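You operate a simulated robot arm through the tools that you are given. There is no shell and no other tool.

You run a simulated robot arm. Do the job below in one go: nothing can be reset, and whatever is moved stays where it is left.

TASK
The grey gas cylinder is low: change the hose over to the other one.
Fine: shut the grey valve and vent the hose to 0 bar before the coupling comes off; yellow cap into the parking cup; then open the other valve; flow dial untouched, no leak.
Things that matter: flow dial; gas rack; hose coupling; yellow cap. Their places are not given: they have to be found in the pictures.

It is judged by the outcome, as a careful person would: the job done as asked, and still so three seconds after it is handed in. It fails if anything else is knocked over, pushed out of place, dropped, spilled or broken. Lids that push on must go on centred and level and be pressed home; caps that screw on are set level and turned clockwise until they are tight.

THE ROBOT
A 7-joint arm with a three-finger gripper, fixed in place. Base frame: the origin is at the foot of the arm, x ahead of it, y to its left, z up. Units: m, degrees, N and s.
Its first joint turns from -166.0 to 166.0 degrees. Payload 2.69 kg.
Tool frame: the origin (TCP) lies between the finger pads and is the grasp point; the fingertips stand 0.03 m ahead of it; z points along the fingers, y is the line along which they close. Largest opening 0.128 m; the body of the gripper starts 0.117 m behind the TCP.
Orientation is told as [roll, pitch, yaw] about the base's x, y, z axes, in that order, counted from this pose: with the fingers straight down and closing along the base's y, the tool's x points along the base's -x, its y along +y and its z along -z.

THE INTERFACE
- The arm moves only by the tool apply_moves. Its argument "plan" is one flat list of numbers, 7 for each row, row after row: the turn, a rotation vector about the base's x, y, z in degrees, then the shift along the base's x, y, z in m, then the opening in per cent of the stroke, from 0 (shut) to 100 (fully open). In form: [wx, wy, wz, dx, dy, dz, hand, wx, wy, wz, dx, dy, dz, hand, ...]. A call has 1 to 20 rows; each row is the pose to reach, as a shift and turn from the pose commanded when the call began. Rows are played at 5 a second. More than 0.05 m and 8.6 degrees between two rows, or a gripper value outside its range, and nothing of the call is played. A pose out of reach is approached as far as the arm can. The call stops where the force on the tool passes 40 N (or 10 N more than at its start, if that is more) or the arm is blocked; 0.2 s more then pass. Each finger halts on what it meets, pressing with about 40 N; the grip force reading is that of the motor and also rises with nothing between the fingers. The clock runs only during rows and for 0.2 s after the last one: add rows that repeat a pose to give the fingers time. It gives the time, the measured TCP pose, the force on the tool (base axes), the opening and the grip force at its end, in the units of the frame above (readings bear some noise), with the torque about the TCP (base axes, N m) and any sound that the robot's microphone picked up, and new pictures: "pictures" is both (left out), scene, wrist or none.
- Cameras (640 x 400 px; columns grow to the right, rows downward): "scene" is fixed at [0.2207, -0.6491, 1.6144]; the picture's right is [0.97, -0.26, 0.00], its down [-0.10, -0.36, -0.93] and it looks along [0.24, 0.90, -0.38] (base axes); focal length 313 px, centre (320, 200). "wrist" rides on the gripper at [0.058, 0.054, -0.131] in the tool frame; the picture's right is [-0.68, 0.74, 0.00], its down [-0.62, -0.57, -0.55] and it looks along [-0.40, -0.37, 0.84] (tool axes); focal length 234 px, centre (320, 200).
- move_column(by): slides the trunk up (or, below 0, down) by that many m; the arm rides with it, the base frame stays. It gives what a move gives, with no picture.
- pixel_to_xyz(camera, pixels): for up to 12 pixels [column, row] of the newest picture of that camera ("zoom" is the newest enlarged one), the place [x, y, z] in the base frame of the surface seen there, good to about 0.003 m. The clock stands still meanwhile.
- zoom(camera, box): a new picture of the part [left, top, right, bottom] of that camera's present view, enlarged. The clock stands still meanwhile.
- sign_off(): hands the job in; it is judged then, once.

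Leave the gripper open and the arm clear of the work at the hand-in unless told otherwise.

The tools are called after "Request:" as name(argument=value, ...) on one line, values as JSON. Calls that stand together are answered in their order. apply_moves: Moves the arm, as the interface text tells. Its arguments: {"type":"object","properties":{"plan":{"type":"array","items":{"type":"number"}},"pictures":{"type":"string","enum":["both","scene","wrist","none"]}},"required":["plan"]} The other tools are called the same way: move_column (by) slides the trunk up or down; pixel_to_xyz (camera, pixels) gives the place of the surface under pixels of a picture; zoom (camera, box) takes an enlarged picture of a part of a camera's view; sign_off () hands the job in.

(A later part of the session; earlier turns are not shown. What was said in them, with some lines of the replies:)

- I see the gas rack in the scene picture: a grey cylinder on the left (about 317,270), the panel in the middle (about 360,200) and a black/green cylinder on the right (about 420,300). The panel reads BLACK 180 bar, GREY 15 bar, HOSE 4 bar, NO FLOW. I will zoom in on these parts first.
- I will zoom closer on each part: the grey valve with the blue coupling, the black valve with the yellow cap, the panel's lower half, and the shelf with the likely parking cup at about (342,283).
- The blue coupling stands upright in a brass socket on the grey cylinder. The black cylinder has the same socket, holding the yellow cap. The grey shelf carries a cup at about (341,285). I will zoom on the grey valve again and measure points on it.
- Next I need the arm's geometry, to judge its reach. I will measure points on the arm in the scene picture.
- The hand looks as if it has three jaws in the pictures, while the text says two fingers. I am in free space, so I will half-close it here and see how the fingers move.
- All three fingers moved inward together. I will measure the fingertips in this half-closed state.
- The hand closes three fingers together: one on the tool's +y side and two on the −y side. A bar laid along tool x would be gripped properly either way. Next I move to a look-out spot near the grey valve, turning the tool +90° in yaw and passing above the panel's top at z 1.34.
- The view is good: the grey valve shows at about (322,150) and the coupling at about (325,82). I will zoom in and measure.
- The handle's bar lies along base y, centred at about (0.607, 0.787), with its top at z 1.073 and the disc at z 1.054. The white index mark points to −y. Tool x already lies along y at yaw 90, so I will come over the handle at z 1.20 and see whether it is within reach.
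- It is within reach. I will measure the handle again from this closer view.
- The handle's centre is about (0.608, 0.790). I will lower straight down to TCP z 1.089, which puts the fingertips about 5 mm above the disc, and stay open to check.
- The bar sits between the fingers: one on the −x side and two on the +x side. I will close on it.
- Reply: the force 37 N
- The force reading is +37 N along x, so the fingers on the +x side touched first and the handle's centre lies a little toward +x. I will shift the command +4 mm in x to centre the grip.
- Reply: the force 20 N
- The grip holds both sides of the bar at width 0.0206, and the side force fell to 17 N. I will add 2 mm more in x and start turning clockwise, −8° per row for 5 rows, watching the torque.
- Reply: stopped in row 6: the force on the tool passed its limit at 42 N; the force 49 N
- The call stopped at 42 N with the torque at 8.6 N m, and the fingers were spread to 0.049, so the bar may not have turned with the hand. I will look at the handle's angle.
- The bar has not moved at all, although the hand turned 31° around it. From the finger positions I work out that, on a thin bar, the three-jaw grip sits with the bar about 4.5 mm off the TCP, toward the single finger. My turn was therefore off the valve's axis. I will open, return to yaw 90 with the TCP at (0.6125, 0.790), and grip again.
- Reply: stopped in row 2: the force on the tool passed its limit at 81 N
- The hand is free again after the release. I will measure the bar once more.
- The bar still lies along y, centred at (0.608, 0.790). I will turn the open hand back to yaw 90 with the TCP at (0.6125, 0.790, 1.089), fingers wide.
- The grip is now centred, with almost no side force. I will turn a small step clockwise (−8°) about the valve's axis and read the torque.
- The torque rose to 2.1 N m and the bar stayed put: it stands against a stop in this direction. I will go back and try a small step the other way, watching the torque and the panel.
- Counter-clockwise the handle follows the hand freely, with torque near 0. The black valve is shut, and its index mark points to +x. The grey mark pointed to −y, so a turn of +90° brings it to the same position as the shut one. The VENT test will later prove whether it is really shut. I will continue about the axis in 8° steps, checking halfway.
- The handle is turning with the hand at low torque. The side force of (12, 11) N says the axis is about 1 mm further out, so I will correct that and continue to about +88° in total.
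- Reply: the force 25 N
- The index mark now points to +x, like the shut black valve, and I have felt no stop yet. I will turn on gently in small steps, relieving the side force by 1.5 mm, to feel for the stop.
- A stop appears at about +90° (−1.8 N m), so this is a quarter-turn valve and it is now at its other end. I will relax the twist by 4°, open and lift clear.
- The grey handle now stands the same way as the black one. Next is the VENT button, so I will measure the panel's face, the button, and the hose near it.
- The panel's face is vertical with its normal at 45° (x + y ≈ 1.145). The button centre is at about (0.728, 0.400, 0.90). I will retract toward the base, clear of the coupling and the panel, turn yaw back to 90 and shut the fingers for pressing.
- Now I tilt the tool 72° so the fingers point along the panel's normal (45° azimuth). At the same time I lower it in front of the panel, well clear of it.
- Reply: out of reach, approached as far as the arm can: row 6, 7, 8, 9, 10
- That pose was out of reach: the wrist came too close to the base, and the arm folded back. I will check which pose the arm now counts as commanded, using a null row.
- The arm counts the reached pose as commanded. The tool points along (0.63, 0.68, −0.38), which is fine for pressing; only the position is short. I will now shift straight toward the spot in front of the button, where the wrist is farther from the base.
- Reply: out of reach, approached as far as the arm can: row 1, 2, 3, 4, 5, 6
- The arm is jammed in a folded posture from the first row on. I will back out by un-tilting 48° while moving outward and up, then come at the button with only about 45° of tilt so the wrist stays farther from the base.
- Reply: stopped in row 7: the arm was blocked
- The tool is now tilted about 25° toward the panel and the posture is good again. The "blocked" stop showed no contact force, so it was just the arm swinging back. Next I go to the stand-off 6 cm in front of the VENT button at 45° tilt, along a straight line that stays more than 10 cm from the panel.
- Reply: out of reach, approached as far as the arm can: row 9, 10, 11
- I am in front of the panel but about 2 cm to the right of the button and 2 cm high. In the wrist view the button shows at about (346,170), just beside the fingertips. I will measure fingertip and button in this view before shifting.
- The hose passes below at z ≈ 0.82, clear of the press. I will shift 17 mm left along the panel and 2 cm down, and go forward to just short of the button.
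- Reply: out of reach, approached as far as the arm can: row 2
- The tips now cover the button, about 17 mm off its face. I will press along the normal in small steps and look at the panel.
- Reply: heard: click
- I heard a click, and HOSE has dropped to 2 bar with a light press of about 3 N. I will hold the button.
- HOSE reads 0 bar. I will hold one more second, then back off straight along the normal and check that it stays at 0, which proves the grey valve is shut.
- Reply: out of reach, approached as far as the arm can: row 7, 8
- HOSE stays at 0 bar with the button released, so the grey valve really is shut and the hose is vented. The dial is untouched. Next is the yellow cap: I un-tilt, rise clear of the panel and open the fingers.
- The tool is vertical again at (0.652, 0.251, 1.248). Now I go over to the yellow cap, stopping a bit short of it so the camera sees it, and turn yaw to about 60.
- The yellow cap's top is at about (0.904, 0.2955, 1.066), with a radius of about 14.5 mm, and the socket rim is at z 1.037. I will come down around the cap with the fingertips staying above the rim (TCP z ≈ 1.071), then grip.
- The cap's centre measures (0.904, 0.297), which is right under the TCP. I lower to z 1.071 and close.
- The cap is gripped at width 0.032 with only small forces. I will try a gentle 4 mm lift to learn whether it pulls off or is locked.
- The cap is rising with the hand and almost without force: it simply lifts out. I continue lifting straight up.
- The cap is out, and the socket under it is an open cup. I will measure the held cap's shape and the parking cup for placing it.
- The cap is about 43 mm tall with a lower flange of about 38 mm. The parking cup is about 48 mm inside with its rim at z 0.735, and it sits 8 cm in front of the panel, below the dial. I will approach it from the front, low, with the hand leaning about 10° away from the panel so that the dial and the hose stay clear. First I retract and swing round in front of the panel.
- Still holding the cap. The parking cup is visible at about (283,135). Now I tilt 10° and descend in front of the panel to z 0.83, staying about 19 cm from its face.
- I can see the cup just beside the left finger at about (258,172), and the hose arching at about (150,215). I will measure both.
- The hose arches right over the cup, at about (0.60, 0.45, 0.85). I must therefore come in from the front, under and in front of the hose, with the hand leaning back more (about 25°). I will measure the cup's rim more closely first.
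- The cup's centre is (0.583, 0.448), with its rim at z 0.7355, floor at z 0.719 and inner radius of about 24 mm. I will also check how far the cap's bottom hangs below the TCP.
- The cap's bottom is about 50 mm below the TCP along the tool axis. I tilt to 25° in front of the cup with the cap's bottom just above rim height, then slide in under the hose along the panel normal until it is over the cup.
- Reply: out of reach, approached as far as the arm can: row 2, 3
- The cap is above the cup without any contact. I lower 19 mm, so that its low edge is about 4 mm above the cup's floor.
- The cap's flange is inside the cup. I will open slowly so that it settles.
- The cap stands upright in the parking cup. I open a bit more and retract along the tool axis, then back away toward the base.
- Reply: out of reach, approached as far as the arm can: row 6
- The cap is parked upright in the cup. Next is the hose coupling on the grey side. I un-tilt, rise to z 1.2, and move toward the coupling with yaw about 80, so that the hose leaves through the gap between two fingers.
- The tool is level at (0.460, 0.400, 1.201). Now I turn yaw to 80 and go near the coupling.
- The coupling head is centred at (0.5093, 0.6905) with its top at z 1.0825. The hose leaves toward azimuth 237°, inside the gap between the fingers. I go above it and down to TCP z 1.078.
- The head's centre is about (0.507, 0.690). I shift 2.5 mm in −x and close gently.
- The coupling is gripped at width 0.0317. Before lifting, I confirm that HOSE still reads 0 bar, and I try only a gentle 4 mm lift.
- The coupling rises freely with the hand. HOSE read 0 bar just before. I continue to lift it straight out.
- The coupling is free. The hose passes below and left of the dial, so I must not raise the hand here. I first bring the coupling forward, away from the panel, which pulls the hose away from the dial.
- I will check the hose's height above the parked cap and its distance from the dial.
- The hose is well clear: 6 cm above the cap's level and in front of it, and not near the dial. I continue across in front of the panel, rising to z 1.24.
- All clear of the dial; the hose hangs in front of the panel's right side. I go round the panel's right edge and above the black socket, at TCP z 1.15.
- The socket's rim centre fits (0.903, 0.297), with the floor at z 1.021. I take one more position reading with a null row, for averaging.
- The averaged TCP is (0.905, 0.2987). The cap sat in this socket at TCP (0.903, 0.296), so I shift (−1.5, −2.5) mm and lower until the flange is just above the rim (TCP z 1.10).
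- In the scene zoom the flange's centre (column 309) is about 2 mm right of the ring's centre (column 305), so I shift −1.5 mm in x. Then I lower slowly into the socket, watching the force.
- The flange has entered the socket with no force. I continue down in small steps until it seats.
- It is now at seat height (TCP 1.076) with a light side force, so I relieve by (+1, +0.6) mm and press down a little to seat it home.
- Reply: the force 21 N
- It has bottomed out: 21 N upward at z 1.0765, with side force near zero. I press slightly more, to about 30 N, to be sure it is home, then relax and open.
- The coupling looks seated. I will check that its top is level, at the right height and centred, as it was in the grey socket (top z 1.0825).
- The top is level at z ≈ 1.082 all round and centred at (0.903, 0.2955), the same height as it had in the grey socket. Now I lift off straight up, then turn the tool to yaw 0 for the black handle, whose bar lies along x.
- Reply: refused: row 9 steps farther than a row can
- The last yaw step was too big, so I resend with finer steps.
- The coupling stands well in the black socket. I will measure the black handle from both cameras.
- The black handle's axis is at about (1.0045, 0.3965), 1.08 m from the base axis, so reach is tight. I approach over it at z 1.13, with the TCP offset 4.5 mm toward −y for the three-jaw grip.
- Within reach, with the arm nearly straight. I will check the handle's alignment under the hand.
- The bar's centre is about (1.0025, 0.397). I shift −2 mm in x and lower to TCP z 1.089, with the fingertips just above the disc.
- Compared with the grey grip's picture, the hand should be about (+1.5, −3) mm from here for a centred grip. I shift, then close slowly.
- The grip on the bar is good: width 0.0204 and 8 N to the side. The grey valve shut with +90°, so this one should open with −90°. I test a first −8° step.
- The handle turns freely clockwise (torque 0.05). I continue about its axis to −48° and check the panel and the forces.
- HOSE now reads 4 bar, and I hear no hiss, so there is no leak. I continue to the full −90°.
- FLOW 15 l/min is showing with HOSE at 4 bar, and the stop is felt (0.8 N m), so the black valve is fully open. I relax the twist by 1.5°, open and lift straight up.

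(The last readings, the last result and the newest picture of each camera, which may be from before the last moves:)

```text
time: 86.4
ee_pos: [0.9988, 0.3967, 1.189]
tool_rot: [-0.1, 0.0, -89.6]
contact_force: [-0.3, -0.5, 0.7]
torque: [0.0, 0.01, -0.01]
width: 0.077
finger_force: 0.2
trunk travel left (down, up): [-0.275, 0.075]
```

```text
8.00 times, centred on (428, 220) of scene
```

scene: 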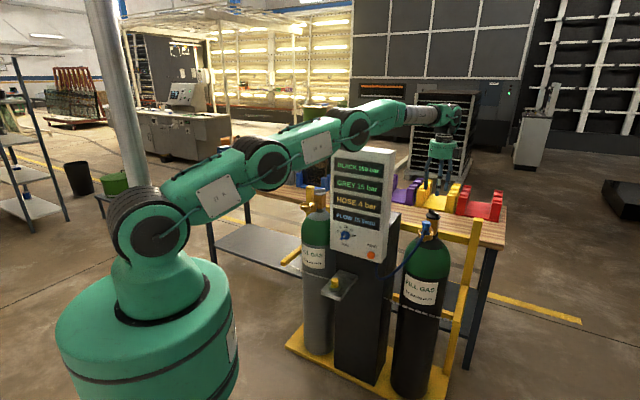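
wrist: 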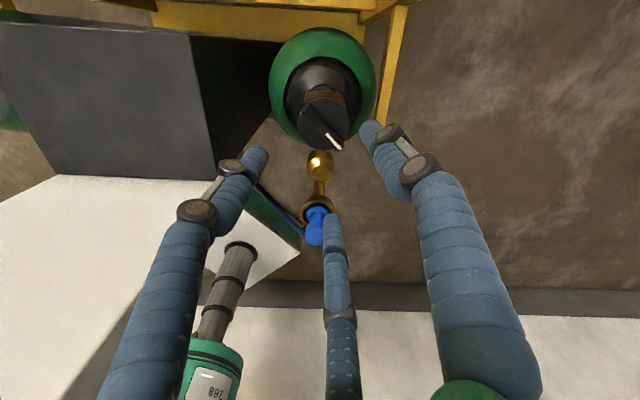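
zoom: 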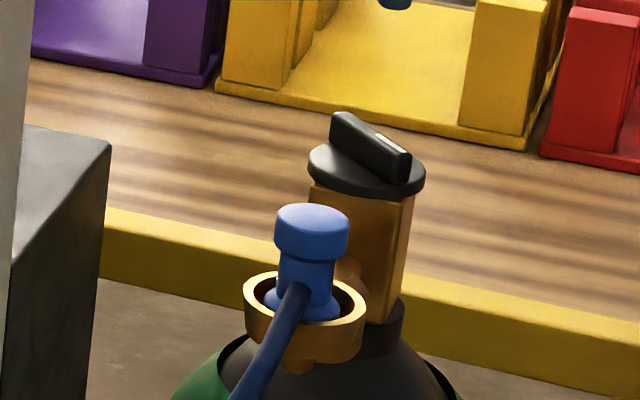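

The black handle's mark now points to −y, the open position, and the coupling is unmoved. I retreat clear of the rack, swinging away from the panel.

Request:
apply_moves(plan=[0, 0, 0, -0.016, -0.032, 0.02, 60, 0, 0, 0, -0.032, -0.064, 0.04, 60, 0, 0, 8, -0.049, -0.097, 0.06, 60, 0, 0, 16, -0.09, -0.117, 0.07, 70, 0, 0, 24, -0.132, -0.137, 0.08, 80, 0, 0, 32, -0.174, -0.157, 0.09, 90, 0, 0, 40, -0.216, -0.177, 0.1, 100, 0, 0, 48, -0.258, -0.197, 0.11, 100, 0, 0, 56, -0.3, -0.217, 0.11, 100, 0, 0, 64, -0.345, -0.237, 0.11, 100, 0, 0, 72, -0.38, -0.257, 0.11, 100, 0, 0, 80, -0.42, -0.277, 0.11, 100, 0, 0, 80, -0.42, -0.277, 0.11, 100])

Request:
zoom(camera="scene", box=[285, 140, 465, 310])

```text
time: 89.2
ee_pos: [0.5781, 0.1176, 1.2981]
tool_rot: [0.0, 0.0, -9.5]
contact_force: [-0.1, -0.5, 0.2]
torque: [0.0, -0.03, -0.01]
width: 0.1281
finger_force: 0.1
trunk travel left (down, up): [-0.275, 0.075]
```

scene: 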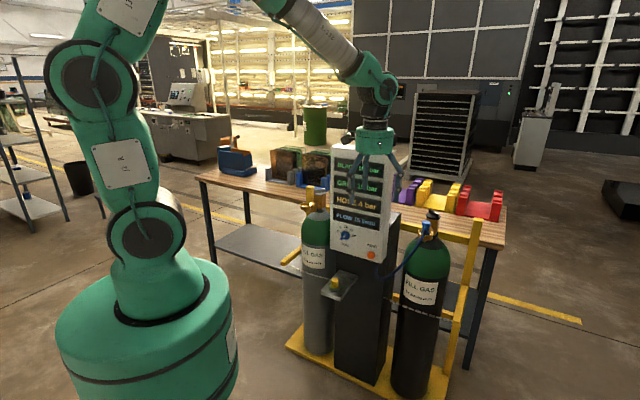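
wrist: 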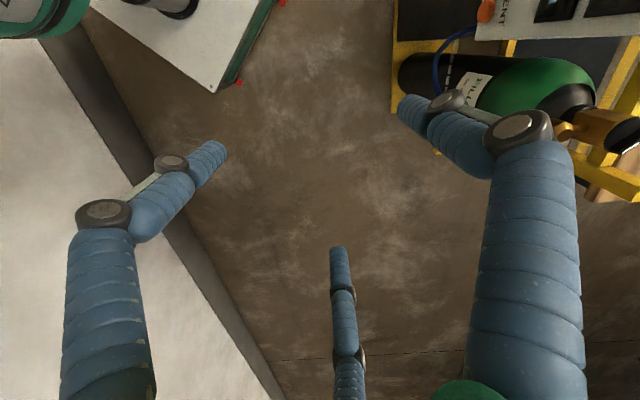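

```text
2.35 times, centred on (375, 225) of scene
```

zoom: 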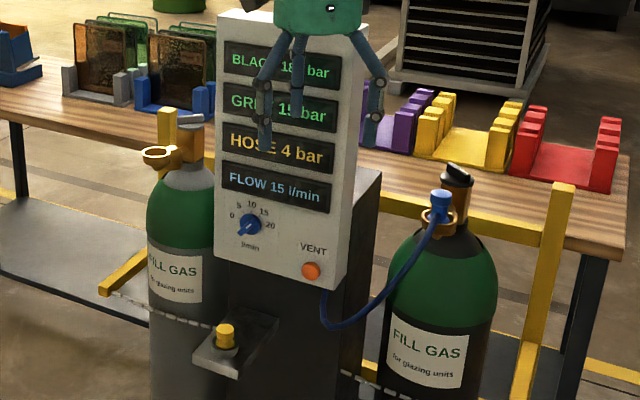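

All looks right: BLACK 180, GREY 15, HOSE 4 bar, FLOW 15 l/min, cap in the parking cup, hose on the black cylinder. I move the arm a bit farther away, let a few seconds pass listening for a leak, and take final close looks.

Request:
apply_moves(plan=[0, 0, 0, -0.02, -0.03, 0.02, 100, 0, 0, 0, -0.04, -0.06, 0.04, 100, 0, 0, 0, -0.06, -0.09, 0.06, 100, 0, 0, 0, -0.06, -0.12, 0.08, 100, 0, 0, 0, -0.06, -0.15, 0.08, 100, 0, 0, 0, -0.06, -0.15, 0.08, 100, 0, 0, 0, -0.06, -0.15, 0.08, 100, 0, 0, 0, -0.06, -0.15, 0.08, 100, 0, 0, 0, -0.06, -0.15, 0.08, 100, 0, 0, 0, -0.06, -0.15, 0.08, 100, 0, 0, 0, -0.06, -0.15, 0.08, 100, 0, 0, 0, -0.06, -0.15, 0.08, 100, 0, 0, 0, -0.06, -0.15, 0.08, 100, 0, 0, 0, -0.06, -0.15, 0.08, 100, 0, 0, 0, -0.06, -0.15, 0.08, 100, 0, 0, 0, -0.06, -0.15, 0.08, 100])

Request:
zoom(camera="scene", box=[325, 190, 405, 270])

Request:
zoom(camera="scene", box=[285, 170, 465, 310])

```text
time: 92.6
ee_pos: [0.5199, -0.0306, 1.3791]
tool_rot: [-0.1, -0.1, -9.6]
contact_force: [0.1, 1.0, 0.3]
torque: [-0.02, -0.01, -0.01]
width: 0.1277
finger_force: 0.1
trunk travel left (down, up): [-0.275, 0.075]
```

scene: 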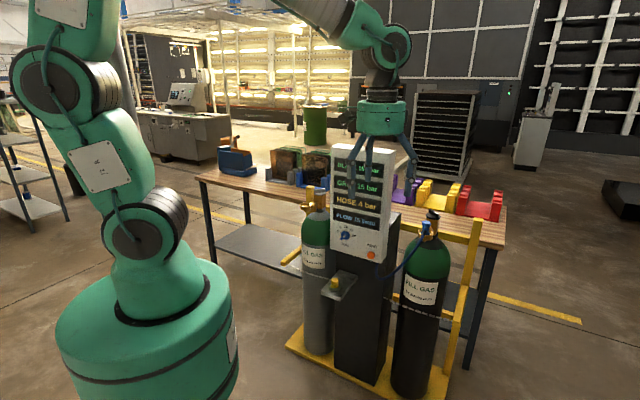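
wrist: 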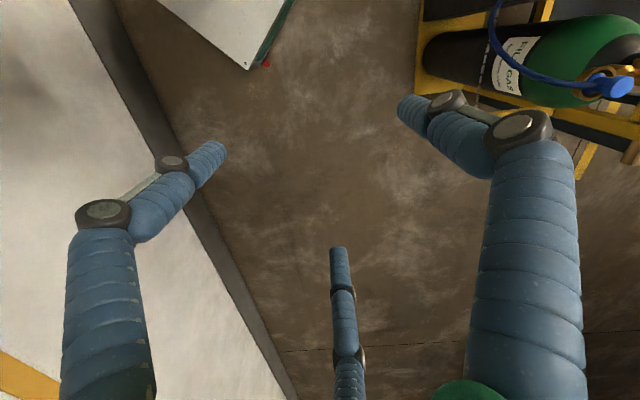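

```text
5.00 times, centred on (365, 230) of scene
```

zoom: 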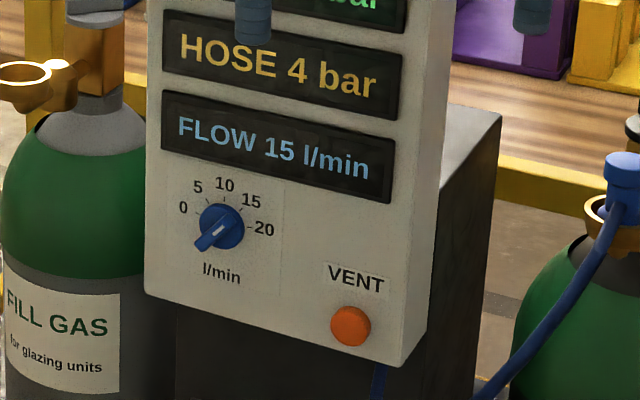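

```text
2.86 times, centred on (375, 240) of scene
```

zoom: 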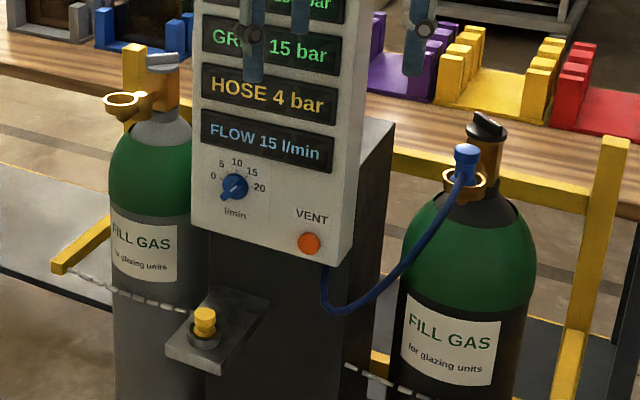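

The final check matches the job:
- **Pressure and flow:** HOSE reads 4 bar and FLOW 15 l/min. I heard no leak.
- **Dial:** it looks the same as at the start.
- **Valves:** grey is shut and black is open.
- **Cap and coupling:** the cap stands in the parking cup, and the coupling is seated on the black cylinder.
- **Arm:** it is clear of the work with the gripper open.

I hand in the job.

Request:
sign_off()

```text
The job is handed in.
```

The hose is changed over from the grey cylinder to the black one, and the job is handed in. Before hand-in I watched for a few seconds: nothing moved and I heard no leak.

- **Grey valve:** shut, a quarter turn to its stop. This valve closes anticlockwise; my first try clockwise met a stop, and the handle did not turn.
- **Venting:** I held VENT until the hose read 0 bar. It stayed at 0 after release and still read 0 just before the coupling came off.
- **Yellow cap:** lifted off the black outlet and standing upright in the parking cup.
- **Coupling:** seated level in the black outlet and pressed home with over 20 N.
- **Black valve:** fully open. The panel shows HOSE 4 bar and FLOW 15 l/min.
- **Flow dial:** not touched, and it looks the same as at the start.

The grey cylinder's outlet is now uncapped. The arm is back clear of the rack with the gripper open.
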